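You operate a simulated robot arm through the tools that you are given. There is no shell and no other tool.

The job below is to be done with a simulated robot arm. You get a single attempt, and the scene is never put back.

## Task
Open the cookbook on the stand at the blue tab and fetch the shaker its page names.
Fine: brass clip down to turn the pages, both clips up after; the shaker goes on the dresser top.

It is judged by the outcome, as a careful person would: the job done as asked, and still so three seconds after it is handed in. It fails if anything else is knocked over, pushed out of place, dropped, spilled or broken.

## Robot
A 7-joint arm with a two-finger parallel gripper, fixed in place. Base frame: the origin is at the foot of the arm, x ahead of it, y to its left, z up. Units: m, degrees, N and s.
With the tool pointing down near the work surface it reaches from about 0.1 to 0.64 m from the base axis. Its first joint turns from -166.0 to 166.0 degrees. Payload 1.57 kg.
The tool frame sits at the grasp point between the pads (the TCP): z along the fingers, y along the line on which they close. The tips reach 0.03 m beyond it. Largest opening 0.08 m; finger width 0.017, thickness 0.012; the body of the gripper, 0.04 by 0.082 m, starts 0.08 m behind the TCP.
Orientation is that of the tool frame in the base frame, as a unit quaternion [x, y, z, w]. With the fingers straight down and closing along the base's y, the tool's x points along the base's -x, its y along +y and its z along -z.

## Interface
- The arm moves only by the tool step_arm. Its arguments are lists of equal length, an entry for each row: "dp": the shift along the tool's x, y, z in units of 30 mm (1.0 is 30 mm), a list of three; "rot": the turn, a rotation vector about the tool's x, y, z in units of 5 degrees (1.0 is 5 degrees), a list of three; "jaw": the gripper command, from -1 (shut) to 1 (fully open), values between in proportion. In form: {"dp": [[tx, ty, tz], ...], "rot": [[rx, ry, rz], ...], "jaw": [jaw, ...]}. A call has 1 to 20 rows; each row shifts and turns the commanded pose from where the row before left it, along the tool's axes as they then stand. A call with a number of a shift or a turn outside -1 to 1 is refused whole. Each row takes 0.2 s and may step no farther than 0.05 m and 8.6 degrees from the row before; otherwise, or with a gripper value out of range, the whole call is refused. Where a pose cannot be reached the arm comes as near as it can. A force on the tool above 50 N (or 10 N above the force at the start of the call, whichever is more), or a blocked arm, ends the call early, and 0.2 s more pass. Each finger travels about 0.072 m/s and halts on what it meets, pressing with about 25 N; the grip force reading is that of the motor and also rises with nothing between the fingers. The clock runs only during rows and for 0.2 s after the last one: add rows that do not move to give the fingers time. It gives the time, the measured TCP pose, the force on the tool (base axes), the opening and the grip force at its end, in the units of the frame above (readings bear some noise), with the torque about the TCP (base axes, N m) and any sound that the robot's microphone picked up.
- Cameras (640 x 400 px; columns grow to the right, rows downward): "scene" is fixed at [0.0498, -0.4988, 1.5473]; the picture's right is [0.78, -0.62, 0.00], its down [-0.30, -0.38, -0.88] and it looks along [0.54, 0.69, -0.48] (base axes); focal length 214 px, centre (320, 200). "wrist" rides on the gripper at [0.072, -0.007, -0.122] in the tool frame; the picture's right is [0.09, 1.00, 0.00], its down [-0.84, 0.08, -0.54] and it looks along [-0.54, 0.05, 0.84] (tool axes); focal length 238 px, centre (320, 200). There is no depth. A picture from a camera that has moved, and an enlarged one, comes with that camera's place and axes in the base frame and with its lens.
- snapshot(camera): a new picture of that camera. No time passes.
- move_column(by): slides the trunk up (or, below 0, down) by that many m; the arm rides with it, the base frame stays. It gives what a move gives, with no picture.
- enlarge(camera, box): a new picture of the part [left, top, right, bottom] of that camera's present view, enlarged. No time passes.
- hand_in(): hands the job in; it is judged then, once.

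Nothing tells you positions but the pictures and the camera data. Unless the task says otherwise, let go and move clear before handing in.

The tools are called after ">>>" as name(argument=value, ...) on one line, values as JSON. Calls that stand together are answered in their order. step_arm: Moves the arm, as the interface text tells. Its arguments: {"type":"object","properties":{"dp":{"type":"array"},"rot":{"type":"array"},"jaw":{"type":"array"}},"required":["dp","rot","jaw"]} The other tools are called the same way: move_column (by) slides the trunk up or down; snapshot (camera) takes a picture; enlarge (camera, box) takes an enlarged picture of a part of a camera's view; hand_in () hands the job in.

At the start:

```text
t: 0.0
eef_pos: [0.2701, 0.1948, 1.522]
ee_rot: [0.0, 1.0, 0.0, -0.001]
ft_force: [-0.2, -0.5, 0.3]
moment: [-0.02, -0.02, 0.02]
grip_width: 0.08
grasp_force: 0.0
trunk travel left (down, up): [-0.425, 0.055]
```

scene: 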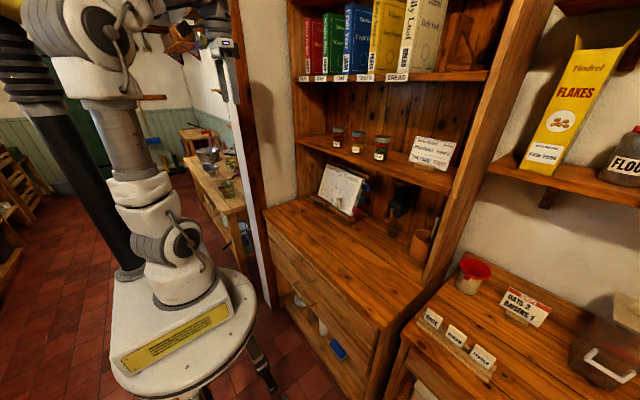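
wrist: 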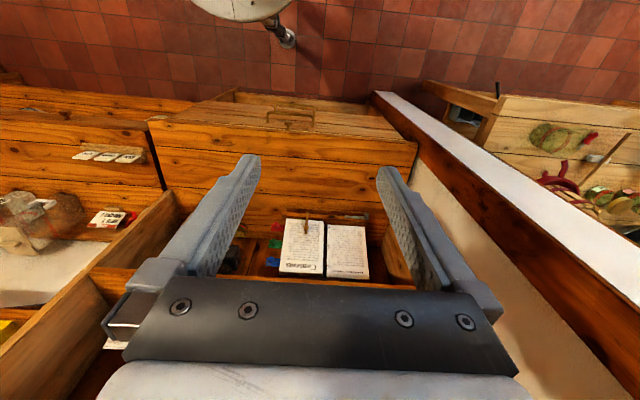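

I see a dresser with an open cookbook on a stand and three small shakers on the shelf above it. I'll take enlarged pictures before moving.

>>> enlarge(camera="scene", box=[290, 120, 470, 232])

>>> enlarge(camera="wrist", box=[220, 190, 420, 315])

>>> enlarge(camera="scene", box=[300, 150, 380, 230])

>>> enlarge(camera="scene", box=[320, 110, 480, 180])

```text
3.56 times, centred on (380, 176) of scene
camera zoom: at [0.0498, -0.4988, 1.5473], right [0.78, -0.62, 0.0], down [-0.3, -0.38, -0.88], along [0.54, 0.69, -0.48], focal length 763 px, centre (107, 285)
```

zoom: 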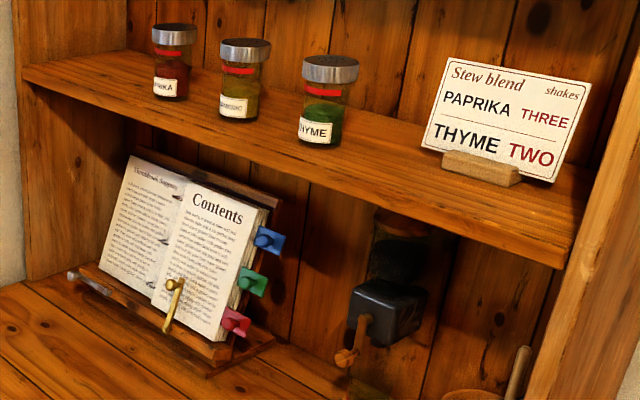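

```text
3.20 times, centred on (320, 252) of wrist
camera zoom: at [0.1986, 0.1879, 1.6431], right [-0.09, 1.0, 0.0], down [0.84, 0.08, 0.54], along [0.54, 0.05, -0.84], focal length 763 px, centre (320, 32)
```

zoom: 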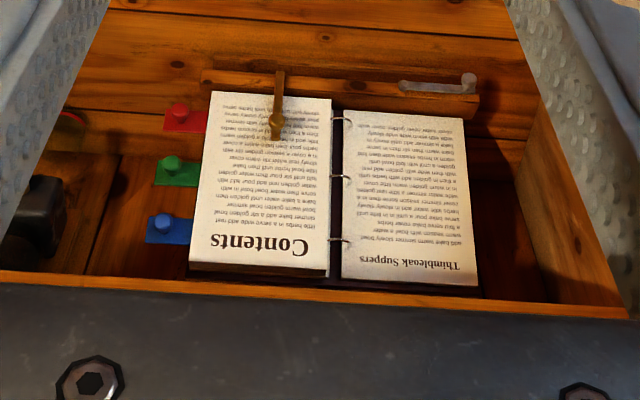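

```text
5.00 times, centred on (340, 190) of scene
camera zoom: at [0.0498, -0.4988, 1.5473], right [0.78, -0.62, 0.0], down [-0.3, -0.38, -0.88], along [0.54, 0.69, -0.48], focal length 1072 px, centre (220, 250)
```

zoom: 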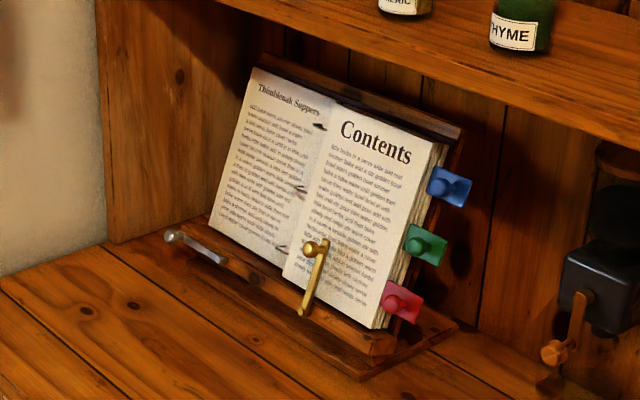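

```text
4.00 times, centred on (400, 145) of scene
camera zoom: at [0.0498, -0.4988, 1.5473], right [0.78, -0.62, 0.0], down [-0.3, -0.38, -0.88], along [0.54, 0.69, -0.48], focal length 858 px, centre (0, 420)
```

zoom: 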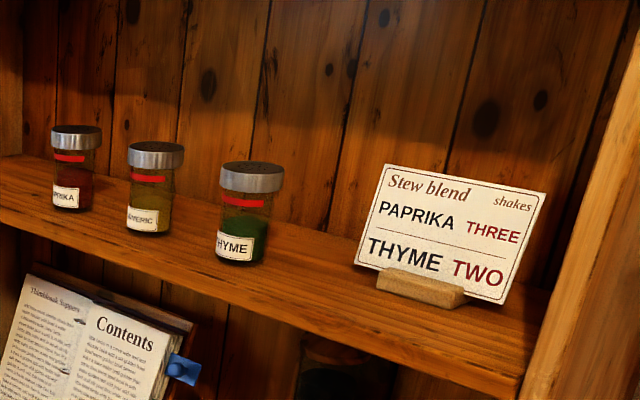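

The brass clip stands upright over the right page and the steel one lies down to the left. The tabs run up the right edge near x≈0.78. I'll pitch the wrist up in free air to see the shelf, the stand and the tabs better.

>>> step_arm(dp=[[0, 0, 0], [0, 0, 0], [0, 0, 0], [0, 0, 0], [0, 0, 0], [0, 0, 0], [0, 0, 0], [0, 0, 0]], rot=[[0, -1, 0], [0, -1, 0], [0, -1, 0], [0, -1, 0], [0, -1, 0], [0, -1, 0], [0, -1, 0], [0, -1, 0]], jaw=[1, 1, 1, 1, 1, 1, 1, 1])

>>> snapshot(camera="wrist")

>>> snapshot(camera="scene")

```text
t: 1.3
eef_pos: [0.31, 0.1456, 1.5142]
ee_rot: [0.076, 0.975, -0.003, 0.206]
ft_force: [-0.1, 1.1, 0.2]
moment: [-0.05, -0.02, -0.05]
grip_width: 0.0802
grasp_force: 0.0
trunk travel left (down, up): [-0.425, 0.055]
stopped in row 6: the arm was blocked; the commanded pose is now the measured one
```

```text
taken
camera wrist: at [0.1944, 0.1547, 1.5961], right [0.07, 1.0, -0.01], down [0.55, -0.03, 0.84], along [0.83, -0.06, -0.55], focal length 238 px, centre (320, 200)
```

wrist: 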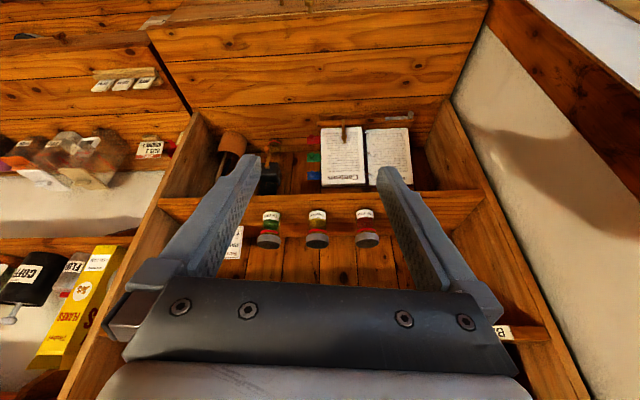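

```text
taken
```

scene: 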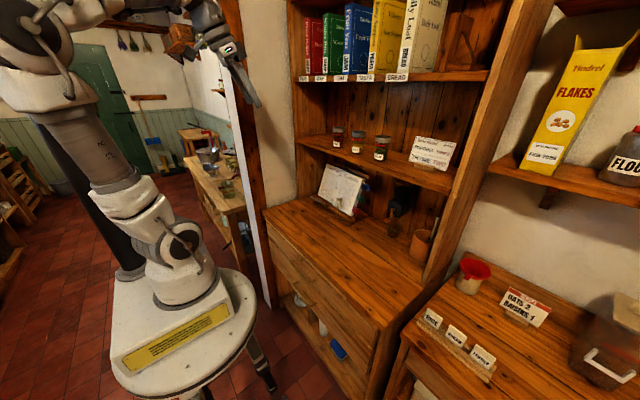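

The arm stopped at a joint limit, but from here the labels and tabs are in view. I'll enlarge those parts.

>>> enlarge(camera="wrist", box=[200, 100, 440, 250])

>>> enlarge(camera="wrist", box=[290, 105, 420, 195])

>>> enlarge(camera="scene", box=[260, 100, 480, 260])

```text
2.67 times, centred on (320, 175) of wrist
camera zoom: at [0.1944, 0.1547, 1.5961], right [0.07, 1.0, -0.01], down [0.55, -0.03, 0.84], along [0.83, -0.06, -0.55], focal length 636 px, centre (320, 267)
```

zoom: 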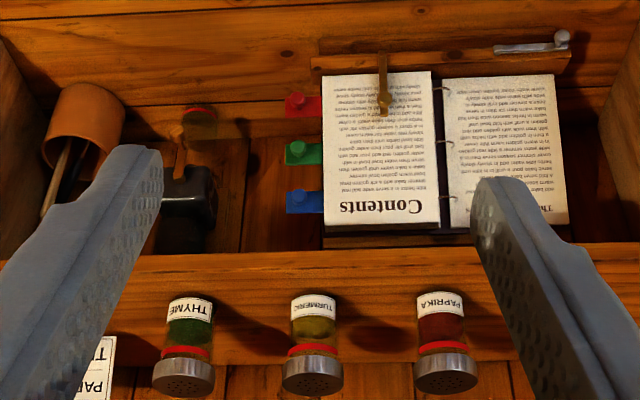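

```text
4.44 times, centred on (355, 150) of wrist
camera zoom: at [0.1944, 0.1547, 1.5961], right [0.07, 1.0, -0.01], down [0.55, -0.03, 0.84], along [0.83, -0.06, -0.55], focal length 1059 px, centre (164, 422)
```

zoom: 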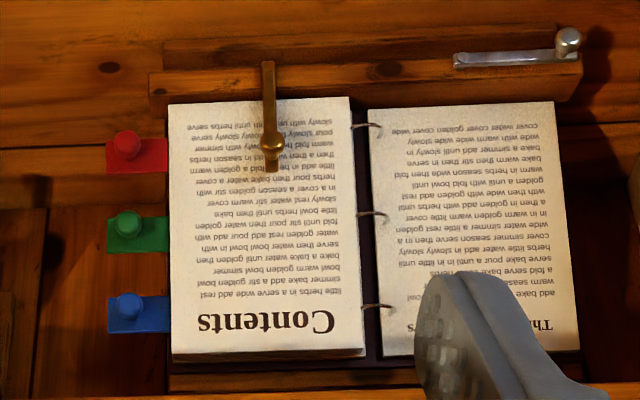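

```text
2.50 times, centred on (370, 180) of scene
camera zoom: at [0.0498, -0.4988, 1.5473], right [0.78, -0.62, 0.0], down [-0.3, -0.38, -0.88], along [0.54, 0.69, -0.48], focal length 536 px, centre (195, 250)
```

zoom: 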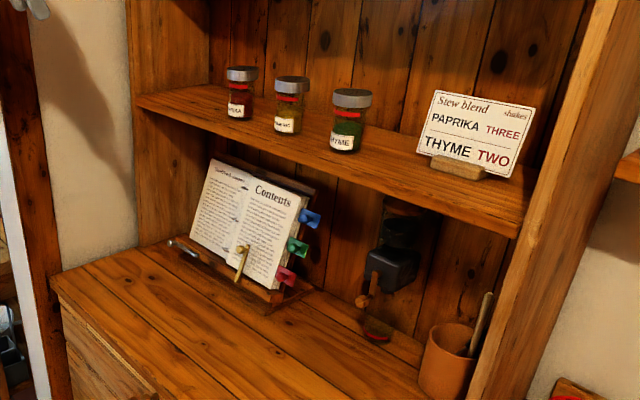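

The shelf front edge comes to about x=0.68 at z 1.255–1.285. The shakers are at x≈0.727, with y -0.01 (thyme), 0.11 (turmeric) and 0.23 (paprika). I'll move out and down to about (0.45, 0.10, 1.20) before pitching the tool forward.

>>> step_arm(dp=[[-0.017, -0.083, 0.884], [-0.017, -0.083, 0.884], [-0.017, -0.083, 0.884], [-0.017, -0.083, 0.884], [-0.017, -0.083, 0.884], [-0.017, -0.083, 0.884], [-0.017, -0.083, 0.884], [-0.017, -0.083, 0.884], [-0.017, -0.083, 0.884], [-0.017, -0.083, 0.884], [-0.017, -0.083, 0.884], [-0.017, -0.083, 0.884], [-0.017, -0.083, 0.884]], rot=[[0, 0, 0], [0, 0, 0], [0, 0, 0], [0, 0, 0], [0, 0, 0], [0, 0, 0], [0, 0, 0], [0, 0, 0], [0, 0, 0], [0, 0, 0], [0, 0, 0], [0, 0, 0], [0, 0, 0]], jaw=[1, 1, 1, 1, 1, 1, 1, 1, 1, 1, 1, 1, 1])

>>> step_arm(dp=[[0, 0, 0], [0, 0, 0], [0, 0, 0], [0, 0, 0], [0, 0, 0], [0, 0, 0], [0, 0, 0]], rot=[[0, -1, 0], [0, -1, 0], [0, -1, 0], [0, -1, 0], [0, -1, 0], [0, -1, 0], [0, -1, 0]], jaw=[1, 1, 1, 1, 1, 1, 1])

>>> snapshot(camera="wrist")

>>> snapshot(camera="scene")

```text
t: 4.1
eef_pos: [0.4493, 0.0992, 1.2027]
ee_rot: [0.077, 0.975, -0.003, 0.206]
ft_force: [0.0, -0.6, 0.1]
moment: [0.0, 0.0, -0.04]
grip_width: 0.0801
grasp_force: 0.0
trunk travel left (down, up): [-0.425, 0.055]
```

```text
t: 5.7
eef_pos: [0.4485, 0.1005, 1.2007]
ee_rot: [0.072, 0.868, -0.025, 0.491]
ft_force: [-1.5, 0.8, 0.6]
moment: [0.0, 0.0, 0.0]
grip_width: 0.08
grasp_force: 0.1
trunk travel left (down, up): [-0.425, 0.055]
```

```text
taken
camera wrist: at [0.3076, 0.1146, 1.2016], right [0.1, 0.99, -0.05], down [-0.02, 0.06, 1.0], along [0.99, -0.1, 0.03], focal length 238 px, centre (320, 200)
```

wrist: 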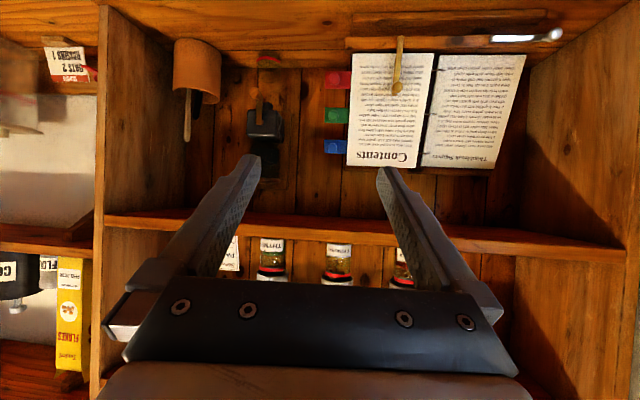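

```text
taken
```

scene: 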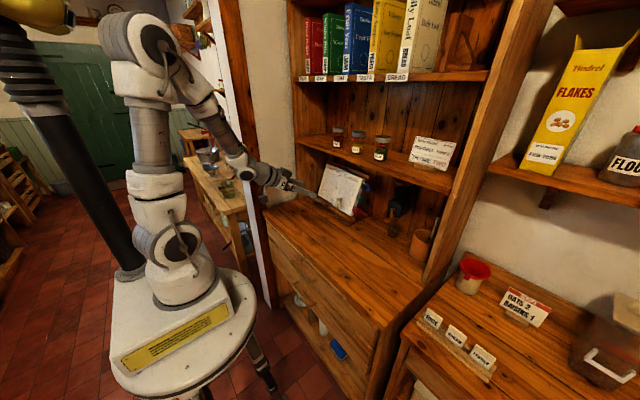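

The forward pitch works here, and the camera now faces the book. I'll enlarge the tabs and the clips.

>>> enlarge(camera="wrist", box=[310, 20, 580, 190])

>>> enlarge(camera="wrist", box=[310, 30, 420, 170])

>>> enlarge(camera="scene", box=[310, 155, 380, 225])

```text
2.35 times, centred on (445, 105) of wrist
camera zoom: at [0.3076, 0.1146, 1.2016], right [0.1, 0.99, -0.05], down [-0.02, 0.06, 1.0], along [0.99, -0.1, 0.03], focal length 561 px, centre (26, 424)
```

zoom: 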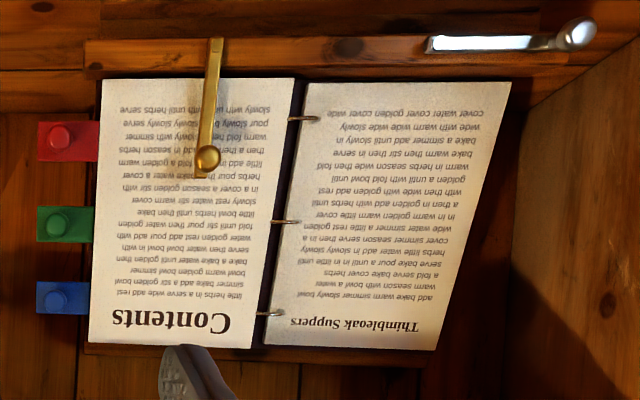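

```text
2.86 times, centred on (365, 100) of wrist
camera zoom: at [0.3076, 0.1146, 1.2016], right [0.1, 0.99, -0.05], down [-0.02, 0.06, 1.0], along [0.99, -0.1, 0.03], focal length 681 px, centre (191, 486)
```

zoom: 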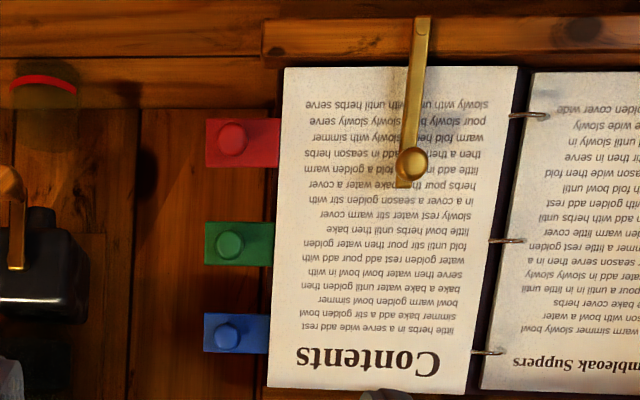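

```text
5.71 times, centred on (345, 190) of scene
camera zoom: at [0.0498, -0.4988, 1.5473], right [0.78, -0.62, 0.0], down [-0.3, -0.38, -0.88], along [0.54, 0.69, -0.48], focal length 1226 px, centre (177, 257)
```

zoom: 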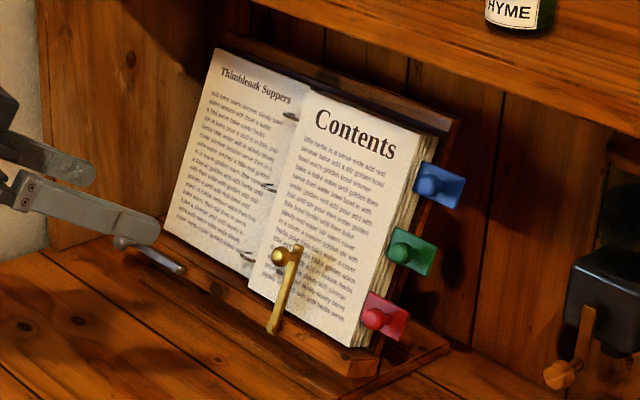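

The brass knob is near (0.705, 0.188, 1.029) and its pivot is near (0.697, 0.189, 0.958). I'll shut the jaws, square up the tool at about 40° down, and go to the left of the knob ready to push it right.

>>> step_arm(dp=[[0, 0, 0], [0, 0, 0], [0, 0, 0], [0, 0.84, 0], [0, 0.84, 0], [0, 0.84, 0], [0, 0.84, 0], [0, 0.84, 0]], rot=[[-0.437, 0.6, -0.387], [-0.437, 0.6, -0.387], [-0.437, 0.6, -0.387], [0, 0, 0], [0, 0, 0], [0, 0, 0], [0, 0, 0], [0, 0, 0]], jaw=[-1, -1, -1, -1, -1, -1, -1, -1])

>>> snapshot(camera="wrist")

```text
t: 7.5
eef_pos: [0.4494, 0.2277, 1.2024]
ee_rot: [0.002, 0.907, 0.004, 0.422]
ft_force: [-0.3, 0.1, -1.2]
moment: [0.03, -0.02, 0.06]
grip_width: 0.0
grasp_force: 20.3
trunk travel left (down, up): [-0.425, 0.055]
```

```text
taken
camera wrist: at [0.3099, 0.2197, 1.2248], right [-0.06, 1.0, -0.06], down [0.12, 0.07, 0.99], along [0.99, 0.05, -0.13], focal length 238 px, centre (320, 200)
```

wrist: 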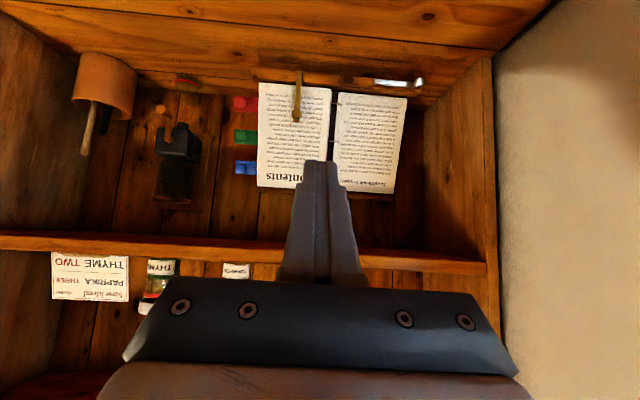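

The tool is square now. I'll advance most of the way toward the left side of the brass knob.

>>> step_arm(dp=[[-0.11, 0, 0.8], [-0.11, 0, 0.8], [-0.11, 0, 0.8], [-0.11, 0, 0.8], [-0.11, 0, 0.8], [-0.11, 0, 0.8], [-0.11, 0, 0.8], [-0.11, 0, 0.8], [-0.11, 0, 0.8], [-0.11, 0, 0.8]], rot=[[0, 0, 0], [0, 0, 0], [0, 0, 0], [0, 0, 0], [0, 0, 0], [0, 0, 0], [0, 0, 0], [0, 0, 0], [0, 0, 0], [0, 0, 0]], jaw=[-1, -1, -1, -1, -1, -1, -1, -1, -1, -1])

>>> snapshot(camera="wrist")

>>> enlarge(camera="scene", box=[290, 145, 390, 235])

```text
t: 9.7
eef_pos: [0.6529, 0.2274, 1.0728]
ee_rot: [0.001, 0.907, 0.005, 0.422]
ft_force: [-0.6, -0.1, -0.2]
moment: [0.0, 0.04, 0.01]
grip_width: 0.0
grasp_force: 21.0
trunk travel left (down, up): [-0.425, 0.055]
```

```text
taken
camera wrist: at [0.5128, 0.2201, 1.0948], right [-0.06, 1.0, -0.06], down [0.12, 0.07, 0.99], along [0.99, 0.05, -0.13], focal length 238 px, centre (320, 200)
```

wrist: 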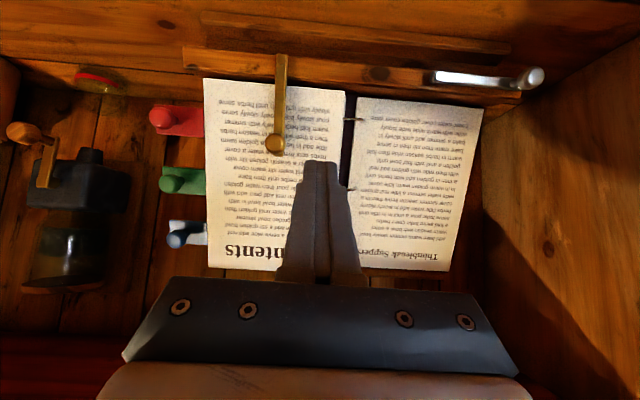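

```text
4.44 times, centred on (340, 190) of scene
camera zoom: at [0.0498, -0.4988, 1.5473], right [0.78, -0.62, 0.0], down [-0.3, -0.38, -0.88], along [0.54, 0.69, -0.48], focal length 953 px, centre (231, 244)
```

zoom: 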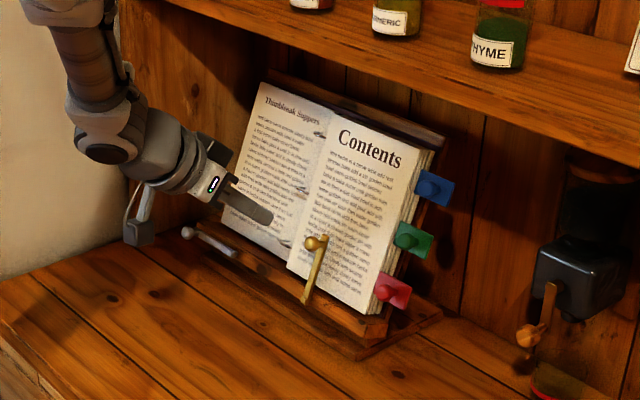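

The fingertip is just left of the knob. I'll move in beside it and start pushing it right, toward -y.

>>> step_arm(dp=[[-0.11, 0, 0.75], [-0.11, 0, 0.75], [0, -0.6, 0], [0, -0.4, 0], [-0.02, -0.45, -0.01], [-0.01, -0.45, -0.01]], rot=[[0, 0, 0], [0, 0, 0], [0, 0, 0], [0, 0, 0], [0, 0, 0], [0, 0, 0]], jaw=[-1, -1, -1, -1, -1, -1])

>>> snapshot(camera="wrist")

>>> enlarge(camera="scene", box=[290, 145, 390, 235])

```text
t: 11.1
eef_pos: [0.6922, 0.17, 1.0507]
ee_rot: [0.001, 0.906, 0.005, 0.423]
ft_force: [0.4, -0.3, -0.4]
moment: [-0.01, -0.05, 0.0]
grip_width: 0.0
grasp_force: 21.4
trunk travel left (down, up): [-0.425, 0.055]
```

```text
taken
camera wrist: at [0.5522, 0.1627, 1.0734], right [-0.06, 1.0, -0.06], down [0.12, 0.07, 0.99], along [0.99, 0.05, -0.13], focal length 238 px, centre (320, 200)
```

wrist: 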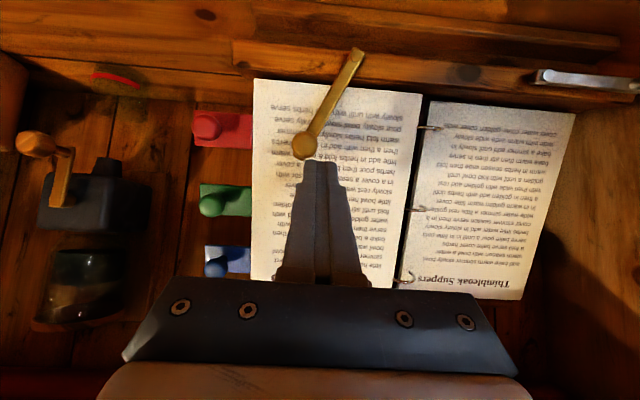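

```text
4.44 times, centred on (340, 190) of scene
camera zoom: at [0.0498, -0.4988, 1.5473], right [0.78, -0.62, 0.0], down [-0.3, -0.38, -0.88], along [0.54, 0.69, -0.48], focal length 953 px, centre (231, 244)
```

zoom: 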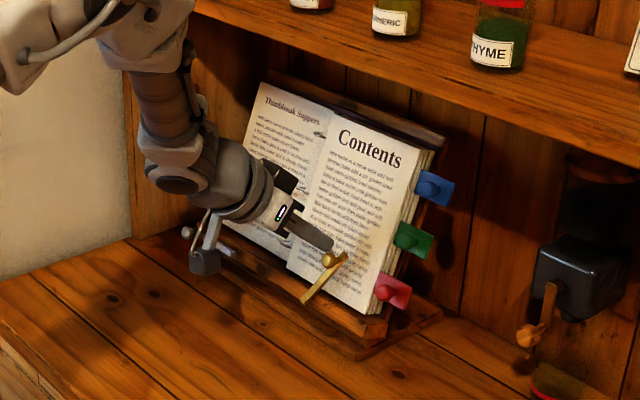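

The clip is swinging right as expected, so I'll continue along its arc until it lies flat.

>>> step_arm(dp=[[0.25, -0.55, 0.1], [0.31, -0.55, 0.11], [0.45, -0.38, 0.14], [0.6, -0.3, 0.17], [0.2, 0, 0.07]], rot=[[0, 0, 0], [0, 0, 0], [0, 0, 0], [0, 0, 0], [0, 0, 0]], jaw=[-1, -1, -1, -1, -1])

>>> snapshot(camera="wrist")

>>> enlarge(camera="scene", box=[290, 145, 390, 235])

```text
t: 12.3
eef_pos: [0.6708, 0.1165, 0.9965]
ee_rot: [0.001, 0.906, 0.005, 0.422]
ft_force: [0.3, 0.1, -0.6]
moment: [0.03, 0.01, -0.04]
grip_width: 0.0
grasp_force: 21.3
trunk travel left (down, up): [-0.425, 0.055]
```

```text
taken
camera wrist: at [0.5311, 0.1099, 1.0191], right [-0.06, 1.0, -0.06], down [0.12, 0.07, 0.99], along [0.99, 0.05, -0.13], focal length 238 px, centre (320, 200)
```

wrist: 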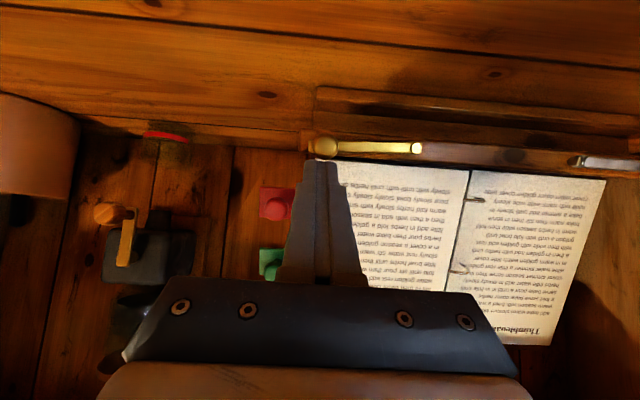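

```text
4.44 times, centred on (340, 190) of scene
camera zoom: at [0.0498, -0.4988, 1.5473], right [0.78, -0.62, 0.0], down [-0.3, -0.38, -0.88], along [0.54, 0.69, -0.48], focal length 953 px, centre (231, 244)
```

zoom: 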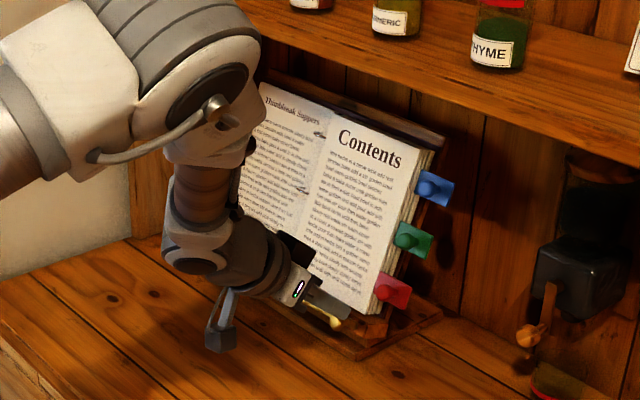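

The brass clip is now down. I'll back away, level the tool to the page's tilt, and roll it 90° so the fingers close along the page edge around the blue knob, which I put near (0.765, 0.088, 1.114).

>>> step_arm(dp=[[0, 0, -0.9], [0.07, -0.13, -0.87], [0.07, -0.13, -0.87], [0.07, -0.13, -0.87], [0.07, -0.14, -0.87], [0.07, -0.14, -0.87], [0.07, -0.14, -0.87], [0.07, -0.14, -0.87], [0, 0, 0], [0, 0, 0], [0, 0, 0], [0, 0, 0]], rot=[[0, 0, 0], [0, 0, 0], [0, 0, 0], [0, 0, 0], [0, 0, 0], [0, 0, 0], [0, 0, 0], [0, 0, 0], [0, -0.89, 0], [0, -0.89, 0], [0, -0.89, 0], [0, -0.89, 0]], jaw=[-1, -1, -1, -1, -1, -1, -1, -1, 0.25, 0.25, 0.25, 0.25])

>>> step_arm(dp=[[0, 0, 0], [0, 0, 0], [0, 0, 0], [0, 0, 0], [0, 0, 0], [0, 0, 0], [0, 0, 0], [0, 0, 0], [0, 0, 0], [0, 0, 0], [0, 0, 0], [0, 0, 0], [0, 0, 0], [0, 0, 0], [0, 0, 0], [0, 0, 0], [0, 0, 0], [0, 0, 0]], rot=[[0, 0, 1], [0, 0, 1], [0, 0, 1], [0, 0, 1], [0, 0, 1], [0, 0, 1], [0, 0, 1], [0, 0, 1], [0, 0, 1], [0, 0, 1], [0, 0, 1], [0, 0, 1], [0, 0, 1], [0, 0, 1], [0, 0, 1], [0, 0, 1], [0, 0, 1], [0, 0, 1]], jaw=[0.25, 0.25, 0.25, 0.25, 0.25, 0.25, 0.25, 0.25, 0.25, 0.25, 0.25, 0.25, 0.25, 0.25, 0.25, 0.25, 0.25, 0.25])

>>> snapshot(camera="wrist")

>>> snapshot(camera="scene")

```text
t: 14.9
eef_pos: [0.4998, 0.0872, 1.1188]
ee_rot: [0.002, 0.83, 0.005, 0.558]
ft_force: [0.4, 0.5, -0.6]
moment: [-0.01, -0.03, -0.01]
grip_width: 0.0498
grasp_force: 0.1
trunk travel left (down, up): [-0.425, 0.055]
```

```text
t: 18.7
eef_pos: [0.5032, 0.0848, 1.1409]
ee_rot: [0.59, 0.587, 0.395, 0.389]
ft_force: [0.9, -0.4, 0.0]
moment: [0.01, -0.04, 0.0]
grip_width: 0.05
grasp_force: 0.0
out of reach, approached as far as the arm can: row 16, 17, 18
trunk travel left (down, up): [-0.425, 0.055]
```

```text
taken
camera wrist: at [0.389, 0.1556, 1.1815], right [0.38, 0.08, 0.92], down [-0.47, -0.84, 0.27], along [0.8, -0.54, -0.28], focal length 238 px, centre (320, 200)
```

wrist: 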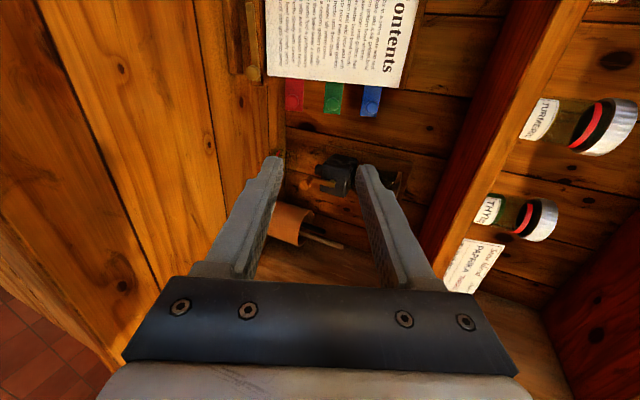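

```text
taken
```

scene: 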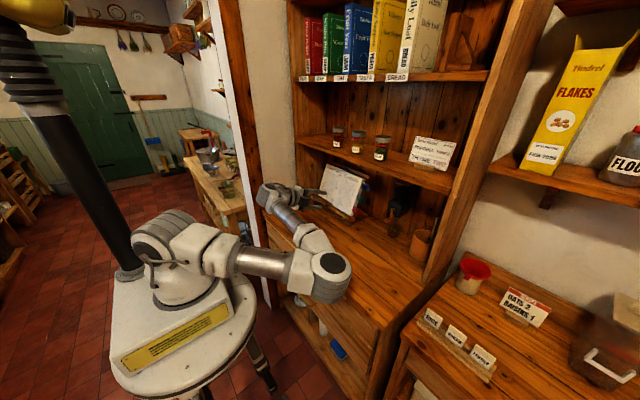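

That roll runs the last joint close to its limit and swings the elbow out. I'll roll the other way instead.

>>> step_arm(dp=[[0, 0, 0], [0, 0, 0], [0, 0, 0], [0, 0, 0], [0, 0, 0], [0, 0, 0], [0, 0, 0], [0, 0, 0], [0, 0, 0], [0, 0, 0], [0, 0, 0], [0, 0, 0], [0, 0, 0], [0, 0, 0], [0, 0, 0], [0, 0, 0], [0, 0, 0], [0, 0, 0]], rot=[[0, 0, -1], [0, 0, -1], [0, 0, -1], [0, 0, -1], [0, 0, -1], [0, 0, -1], [0, 0, -1], [0, 0, -1], [0, 0, -1], [0, 0, -1], [0, 0, -1], [0, 0, -1], [0, 0, -1], [0, 0, -1], [0, 0, -1], [0, 0, -1], [0, 0, -1], [0, 0, -1]], jaw=[0.25, 0.25, 0.25, 0.25, 0.25, 0.25, 0.25, 0.25, 0.25, 0.25, 0.25, 0.25, 0.25, 0.25, 0.25, 0.25, 0.25, 0.25])

>>> step_arm(dp=[[0, 0, 0], [0, 0, 0], [0, 0, 0], [0, 0, 0], [0, 0, 0], [0, 0, 0], [0, 0, 0], [0, 0, 0], [0, 0, 0], [0, 0, 0], [0, 0, 0], [0, 0, 0], [0, 0, 0], [0, 0, 0], [0, 0, 0], [0, 0, 0], [0, 0, 0], [0, 0, 0]], rot=[[0, 0, -1], [0, 0, -1], [0, 0, -1], [0, 0, -1], [0, 0, -1], [0, 0, -1], [0, 0, -1], [0, 0, -1], [0, 0, -1], [0, 0, -1], [0, 0, -1], [0, 0, -1], [0, 0, -1], [0, 0, -1], [0, 0, -1], [0, 0, -1], [0, 0, -1], [0, 0, -1]], jaw=[0.25, 0.25, 0.25, 0.25, 0.25, 0.25, 0.25, 0.25, 0.25, 0.25, 0.25, 0.25, 0.25, 0.25, 0.25, 0.25, 0.25, 0.25])

>>> snapshot(camera="wrist")

>>> snapshot(camera="scene")

```text
t: 22.5
eef_pos: [0.5041, 0.0843, 1.1408]
ee_rot: [0.002, 0.83, 0.004, 0.557]
ft_force: [0.0, 0.5, 0.0]
moment: [0.02, 0.01, -0.04]
grip_width: 0.05
grasp_force: 0.1
trunk travel left (down, up): [-0.425, 0.055]
```

```text
t: 26.3
eef_pos: [0.5061, 0.0849, 1.1412]
ee_rot: [-0.586, 0.587, -0.392, 0.398]
ft_force: [0.1, -1.4, -0.8]
moment: [0.01, 0.02, -0.02]
grip_width: 0.0501
grasp_force: 0.0
trunk travel left (down, up): [-0.425, 0.055]
```

```text
taken
camera wrist: at [0.3947, 0.0116, 1.1919], right [-0.38, -0.09, -0.92], down [-0.53, 0.84, 0.14], along [0.76, 0.54, -0.36], focal length 238 px, centre (320, 200)
```

wrist: 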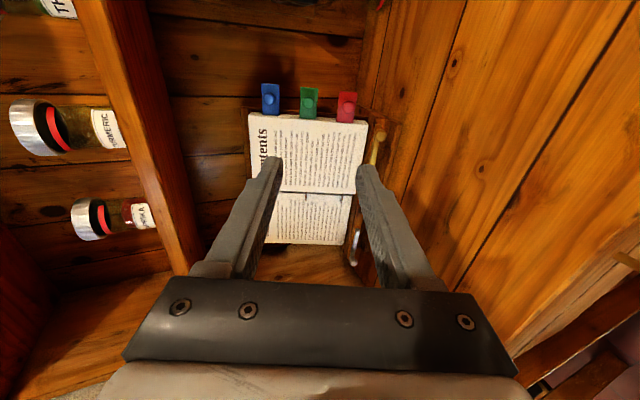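

```text
taken
```

scene: 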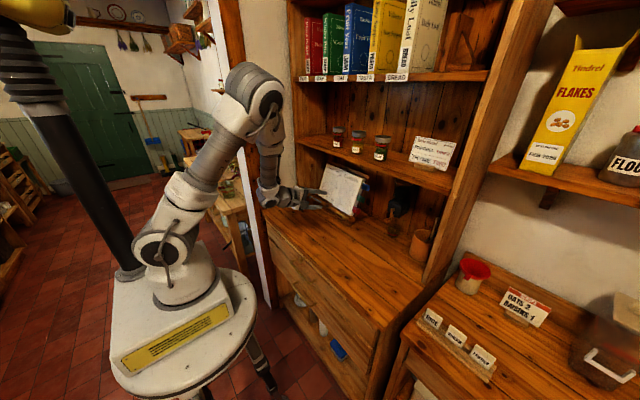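

This roll works and the elbow stays clear. I'll enlarge the tabs to refine the blue knob's position.

>>> enlarge(camera="wrist", box=[240, 70, 400, 170])

>>> enlarge(camera="scene", box=[320, 160, 384, 224])

```text
4.00 times, centred on (320, 120) of wrist
camera zoom: at [0.3947, 0.0116, 1.1919], right [-0.38, -0.09, -0.92], down [-0.53, 0.84, 0.14], along [0.76, 0.54, -0.36], focal length 953 px, centre (320, 520)
```

zoom: 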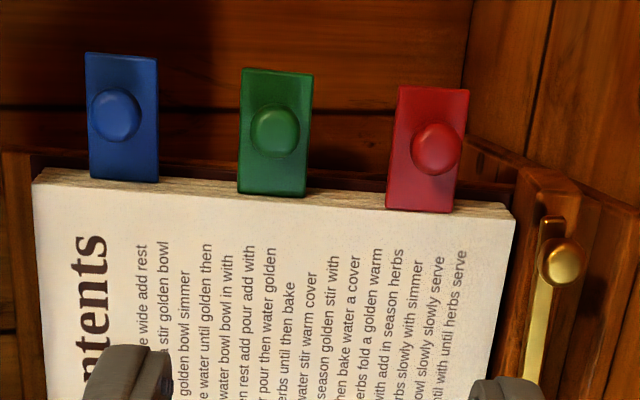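

```text
6.25 times, centred on (352, 192) of scene
camera zoom: at [0.0498, -0.4988, 1.5473], right [0.78, -0.62, 0.0], down [-0.3, -0.38, -0.88], along [0.54, 0.69, -0.48], focal length 1340 px, centre (120, 250)
```

zoom: 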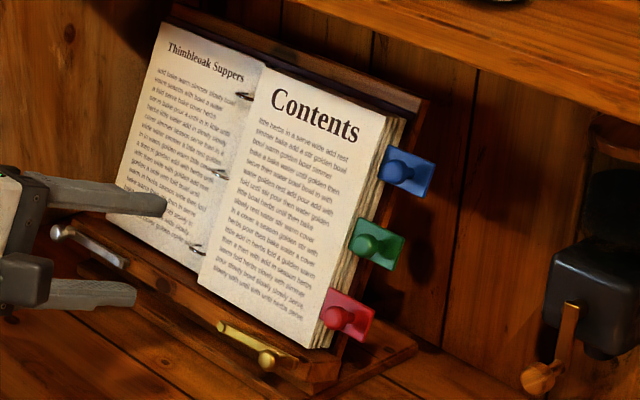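

I now put the blue knob near (0.766, 0.085, 1.114). I'll move to a standoff about 5 cm in front of it and check the alignment.

>>> step_arm(dp=[[0, -0.303, 0.759], [0, -0.303, 0.759], [0, -0.303, 0.759], [0, -0.303, 0.759], [0, -0.303, 0.759], [0, -0.303, 0.759], [0, -0.303, 0.759], [0, -0.303, 0.759]], rot=[[0, 0, 0], [0, 0, 0], [0, 0, 0], [0, 0, 0], [0, 0, 0], [0, 0, 0], [0, 0, 0], [0, 0, 0]], jaw=[0.25, 0.25, 0.25, 0.25, 0.25, 0.25, 0.25, 0.25])

>>> snapshot(camera="wrist")

>>> enlarge(camera="scene", box=[300, 150, 390, 220])

```text
t: 28.1
eef_pos: [0.7025, 0.0851, 1.1391]
ee_rot: [-0.585, 0.589, -0.392, 0.397]
ft_force: [0.3, 1.5, 0.1]
moment: [-0.03, 0.01, 0.05]
grip_width: 0.0501
grasp_force: 0.1
trunk travel left (down, up): [-0.425, 0.055]
```

```text
taken
camera wrist: at [0.5915, 0.0132, 1.1893], right [-0.38, -0.08, -0.92], down [-0.53, 0.83, 0.14], along [0.76, 0.54, -0.36], focal length 238 px, centre (320, 200)
```

wrist: 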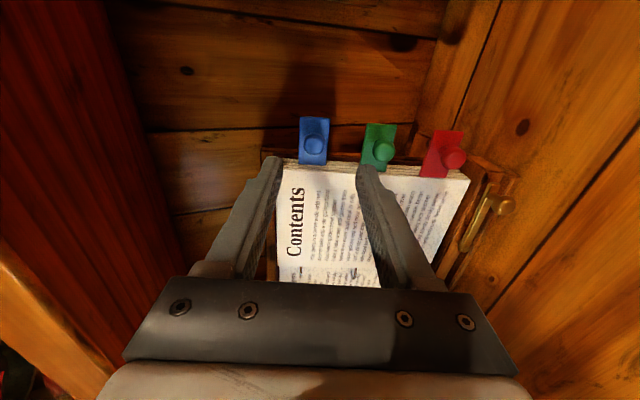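

```text
5.71 times, centred on (345, 185) of scene
camera zoom: at [0.0498, -0.4988, 1.5473], right [0.78, -0.62, 0.0], down [-0.3, -0.38, -0.88], along [0.54, 0.69, -0.48], focal length 1226 px, centre (177, 286)
```

zoom: 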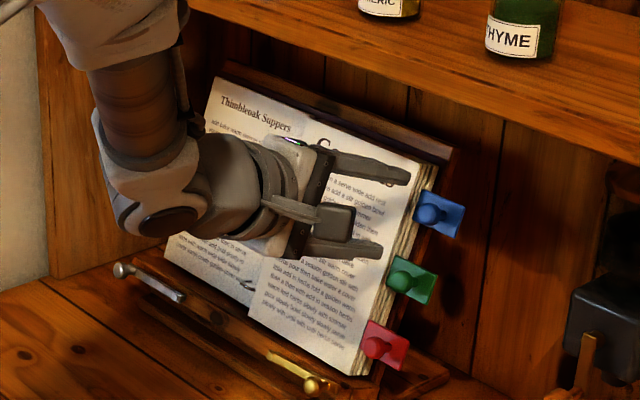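

The alignment looks good, with the knob centred between the fingers. I'll advance 5 cm and close on it.

>>> step_arm(dp=[[0, 0, 0.55], [0, 0, 0.55], [0, 0, 0.55]], rot=[[0, 0, 0], [0, 0, 0], [0, 0, 0]], jaw=[0.25, 0.25, 0.25])

>>> snapshot(camera="wrist")

>>> enlarge(camera="scene", box=[320, 155, 384, 205])

```text
t: 28.9
eef_pos: [0.7473, 0.0864, 1.1219]
ee_rot: [-0.585, 0.59, -0.391, 0.397]
ft_force: [0.0, -0.3, 0.7]
moment: [-0.02, 0.0, -0.01]
grip_width: 0.05
grasp_force: 0.1
trunk travel left (down, up): [-0.425, 0.055]
```

```text
taken
camera wrist: at [0.6367, 0.0131, 1.1719], right [-0.38, -0.08, -0.92], down [-0.53, 0.83, 0.14], along [0.76, 0.54, -0.36], focal length 238 px, centre (320, 200)
```

wrist: 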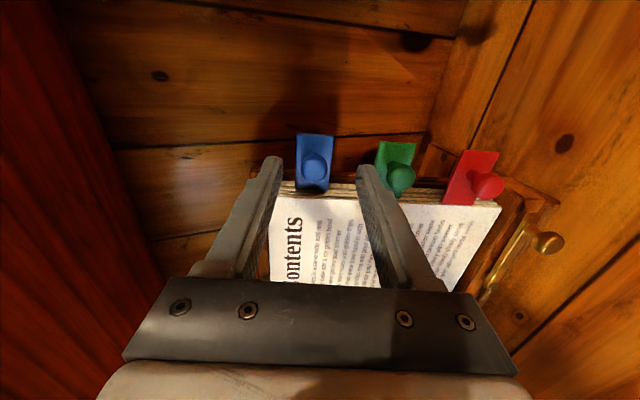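

```text
8.00 times, centred on (352, 180) of scene
camera zoom: at [0.0498, -0.4988, 1.5473], right [0.78, -0.62, 0.0], down [-0.3, -0.38, -0.88], along [0.54, 0.69, -0.48], focal length 1716 px, centre (64, 360)
```

zoom: 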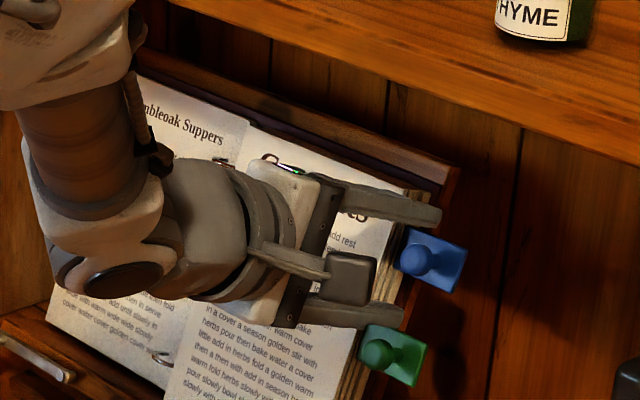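

The fingertips are about level with the knob's centre, so I'll go in another ~12 mm and then close.

>>> step_arm(dp=[[0, -0.08, 0.2], [0, 0, 0.2]], rot=[[0, 0, 0], [0, 0, 0]], jaw=[0.25, 0.25])

>>> enlarge(camera="wrist", box=[240, 110, 400, 210])

>>> enlarge(camera="scene", box=[320, 155, 384, 205])

```text
t: 29.5
eef_pos: [0.7603, 0.0854, 1.1187]
ee_rot: [-0.585, 0.59, -0.391, 0.397]
ft_force: [-0.5, 0.0, 0.0]
moment: [0.02, -0.02, 0.03]
grip_width: 0.0498
grasp_force: 0.0
trunk travel left (down, up): [-0.425, 0.055]
```

```text
4.00 times, centred on (320, 160) of wrist
camera zoom: at [0.6487, 0.0125, 1.1687], right [-0.38, -0.08, -0.92], down [-0.53, 0.84, 0.14], along [0.76, 0.54, -0.36], focal length 953 px, centre (320, 360)
```

zoom: 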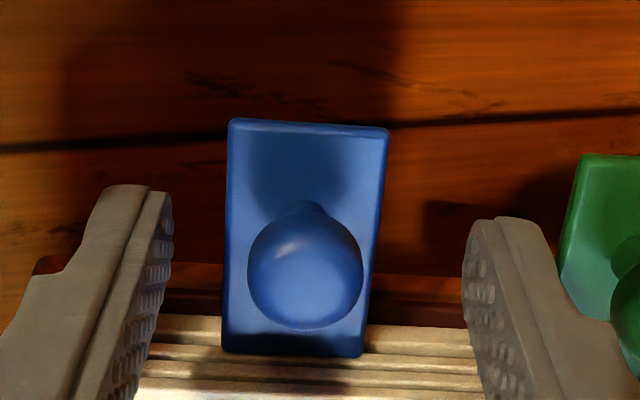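

```text
8.00 times, centred on (352, 180) of scene
camera zoom: at [0.0498, -0.4988, 1.5473], right [0.78, -0.62, 0.0], down [-0.3, -0.38, -0.88], along [0.54, 0.69, -0.48], focal length 1716 px, centre (64, 360)
```

zoom: 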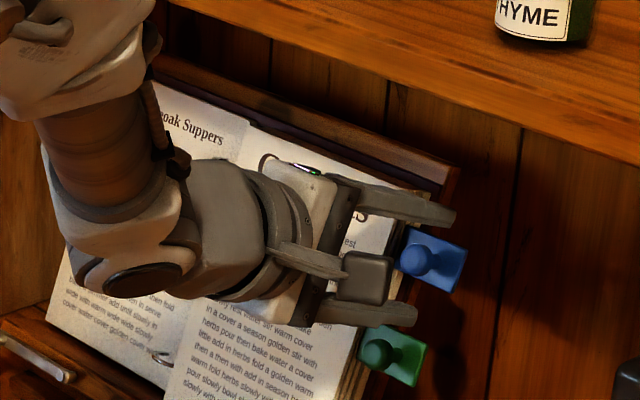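

The knob sits well between the pads with no contact force. I'll ease back a few millimetres, centre on it, and close.

>>> step_arm(dp=[[0.07, 0, -0.13], [0, 0, 0], [0, 0, 0], [0, 0, 0], [0, 0, 0]], rot=[[0, 0, 0], [0, 0, 0], [0, 0, 0], [0, 0, 0], [0, 0, 0]], jaw=[0.25, -0.2, -1, -1, -1])

>>> enlarge(camera="wrist", box=[240, 110, 400, 210])

>>> enlarge(camera="scene", box=[320, 155, 384, 205])

```text
t: 30.7
eef_pos: [0.7556, 0.0835, 1.1218]
ee_rot: [-0.585, 0.588, -0.392, 0.398]
ft_force: [6.2, 1.0, 10.6]
moment: [-0.05, -0.23, -0.26]
grip_width: 0.0178
grasp_force: 32.0
trunk travel left (down, up): [-0.425, 0.055]
```

```text
4.00 times, centred on (320, 160) of wrist
camera zoom: at [0.645, 0.0101, 1.172], right [-0.37, -0.08, -0.92], down [-0.53, 0.84, 0.14], along [0.76, 0.54, -0.36], focal length 953 px, centre (320, 360)
```

zoom: 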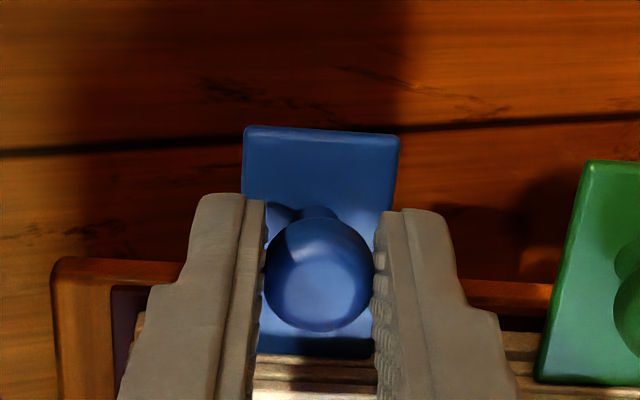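

```text
8.00 times, centred on (352, 180) of scene
camera zoom: at [0.0498, -0.4988, 1.5473], right [0.78, -0.62, 0.0], down [-0.3, -0.38, -0.88], along [0.54, 0.69, -0.48], focal length 1716 px, centre (64, 360)
```

zoom: 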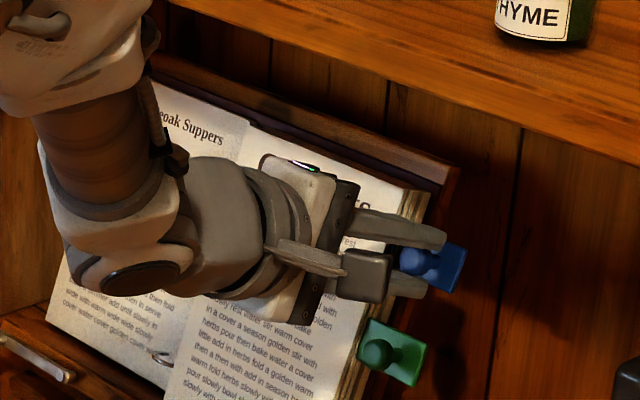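

The blue knob is gripped, about 18 mm wide. I'll start the page turn about the spine (y≈0.261) with a small arc, watching the force.

>>> step_arm(dp=[[0, -0.06, 0], [-0.06, 0, -0.35], [-0.1, 0, -0.38], [-0.12, 0, -0.39], [-0.14, 0, -0.38]], rot=[[0, 0, 0], [0, 0, 0], [0, 0, 0], [0, 0, 0], [0, 0, 0]], jaw=[-1, -1, -1, -1, -1])

>>> snapshot(camera="wrist")

>>> enlarge(camera="scene", box=[290, 130, 402, 230])

```text
t: 31.9
eef_pos: [0.7131, 0.0929, 1.1367]
ee_rot: [-0.585, 0.59, -0.391, 0.396]
ft_force: [0.9, -11.3, 2.2]
moment: [-0.36, -0.07, -0.88]
grip_width: 0.0179
grasp_force: 32.6
trunk travel left (down, up): [-0.425, 0.055]
```

```text
taken
camera wrist: at [0.6027, 0.0207, 1.1885], right [-0.38, -0.08, -0.92], down [-0.53, 0.84, 0.14], along [0.76, 0.54, -0.36], focal length 238 px, centre (320, 200)
```

wrist: 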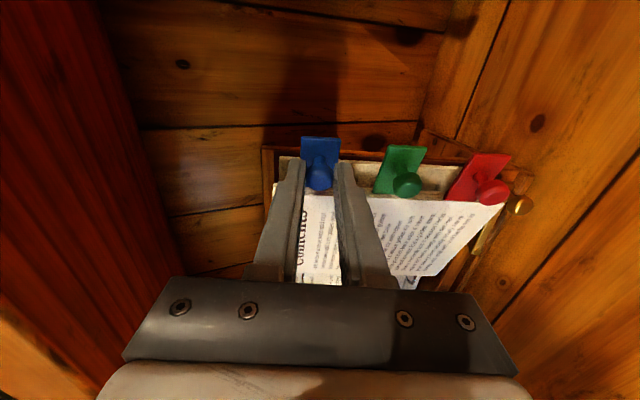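

```text
4.00 times, centred on (346, 180) of scene
camera zoom: at [0.0498, -0.4988, 1.5473], right [0.78, -0.62, 0.0], down [-0.3, -0.38, -0.88], along [0.54, 0.69, -0.48], focal length 858 px, centre (216, 280)
```

zoom: 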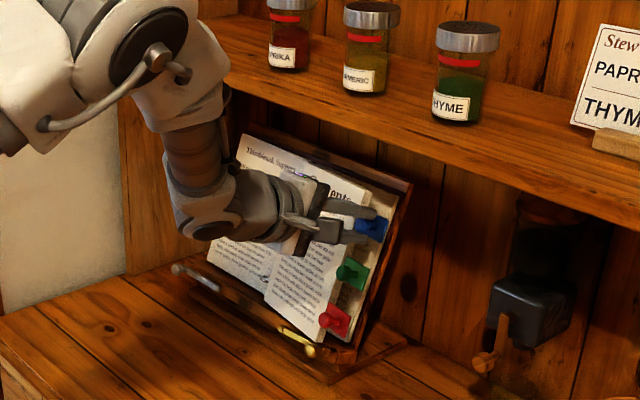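

All three tabs lift together, and the +11 N sideways means the spine axis sits closer to the page front than I assumed. I'll adjust the arc and go on to about 30°.

>>> step_arm(dp=[[-0.02, 0, -0.35], [-0.14, 0, -0.36], [-0.17, 0, -0.36], [-0.19, 0, -0.35]], rot=[[0, 0, 0], [0, 0, 0], [0, 0, 0], [0, 0, 0]], jaw=[-1, -1, -1, -1])

>>> snapshot(camera="wrist")

>>> enlarge(camera="scene", box=[290, 130, 402, 230])

```text
t: 32.9
eef_pos: [0.6743, 0.1127, 1.1508]
ee_rot: [-0.587, 0.589, -0.388, 0.397]
ft_force: [3.5, 4.3, -12.3]
moment: [-0.2, 0.28, -0.39]
grip_width: 0.018
grasp_force: 32.6
trunk travel left (down, up): [-0.425, 0.055]
```

```text
taken
camera wrist: at [0.5654, 0.0394, 1.2029], right [-0.38, -0.08, -0.92], down [-0.53, 0.83, 0.15], along [0.75, 0.55, -0.36], focal length 238 px, centre (320, 200)
```

wrist: 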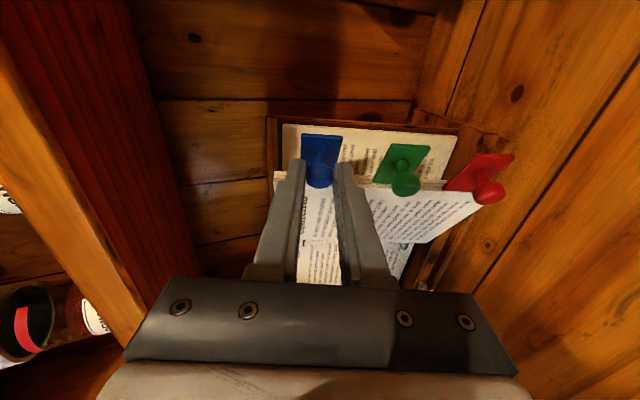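

```text
4.00 times, centred on (346, 180) of scene
camera zoom: at [0.0498, -0.4988, 1.5473], right [0.78, -0.62, 0.0], down [-0.3, -0.38, -0.88], along [0.54, 0.69, -0.48], focal length 858 px, centre (216, 280)
```

zoom: 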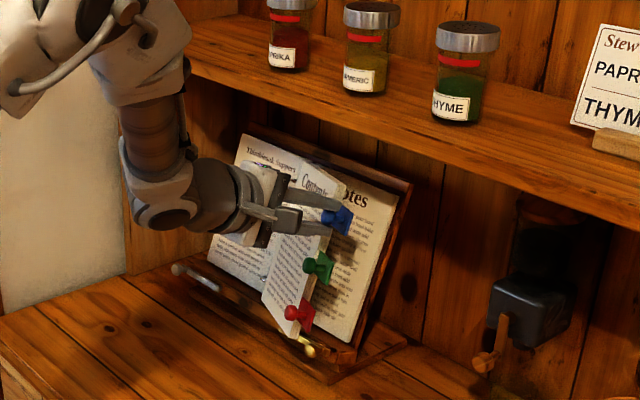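

The page beneath reads "…otes". The force shows the spine leans a bit less than I assumed, so I'll correct for that and carry on to 45°.

>>> step_arm(dp=[[-0.3, 0.1, -0.4], [-0.37, 0.1, -0.38], [-0.42, 0.07, -0.36]], rot=[[0, 0, 0], [0, 0, 0], [0, 0, 0]], jaw=[-1, -1, -1])

>>> enlarge(camera="wrist", box=[240, 90, 540, 290])

>>> enlarge(camera="scene", box=[310, 150, 390, 220])

```text
t: 33.7
eef_pos: [0.6421, 0.1414, 1.1632]
ee_rot: [-0.583, 0.589, -0.394, 0.398]
ft_force: [4.9, -5.2, 8.6]
moment: [-0.4, -0.24, -0.91]
grip_width: 0.0181
grasp_force: 32.6
trunk travel left (down, up): [-0.425, 0.055]
```

```text
2.00 times, centred on (390, 190) of wrist
camera zoom: at [0.5309, 0.0694, 1.2131], right [-0.37, -0.08, -0.93], down [-0.53, 0.84, 0.14], along [0.76, 0.54, -0.35], focal length 477 px, centre (180, 220)
```

zoom: 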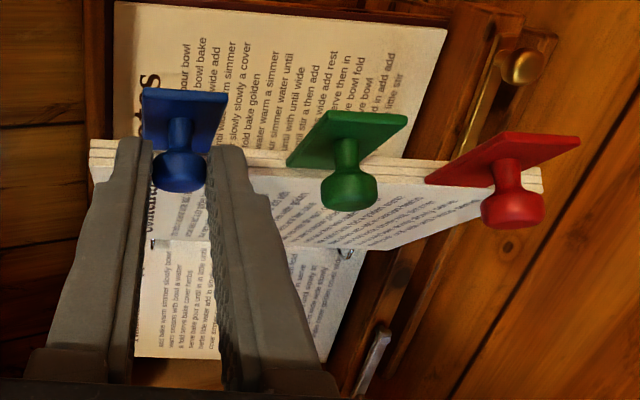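

```text
5.71 times, centred on (350, 185) of scene
camera zoom: at [0.0498, -0.4988, 1.5473], right [0.78, -0.62, 0.0], down [-0.3, -0.38, -0.88], along [0.54, 0.69, -0.48], focal length 1226 px, centre (149, 286)
```

zoom: 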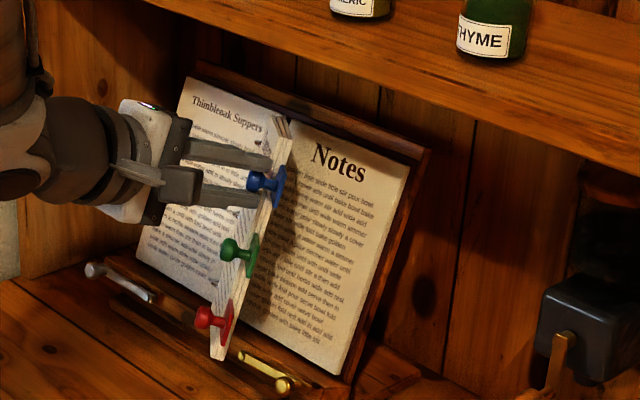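

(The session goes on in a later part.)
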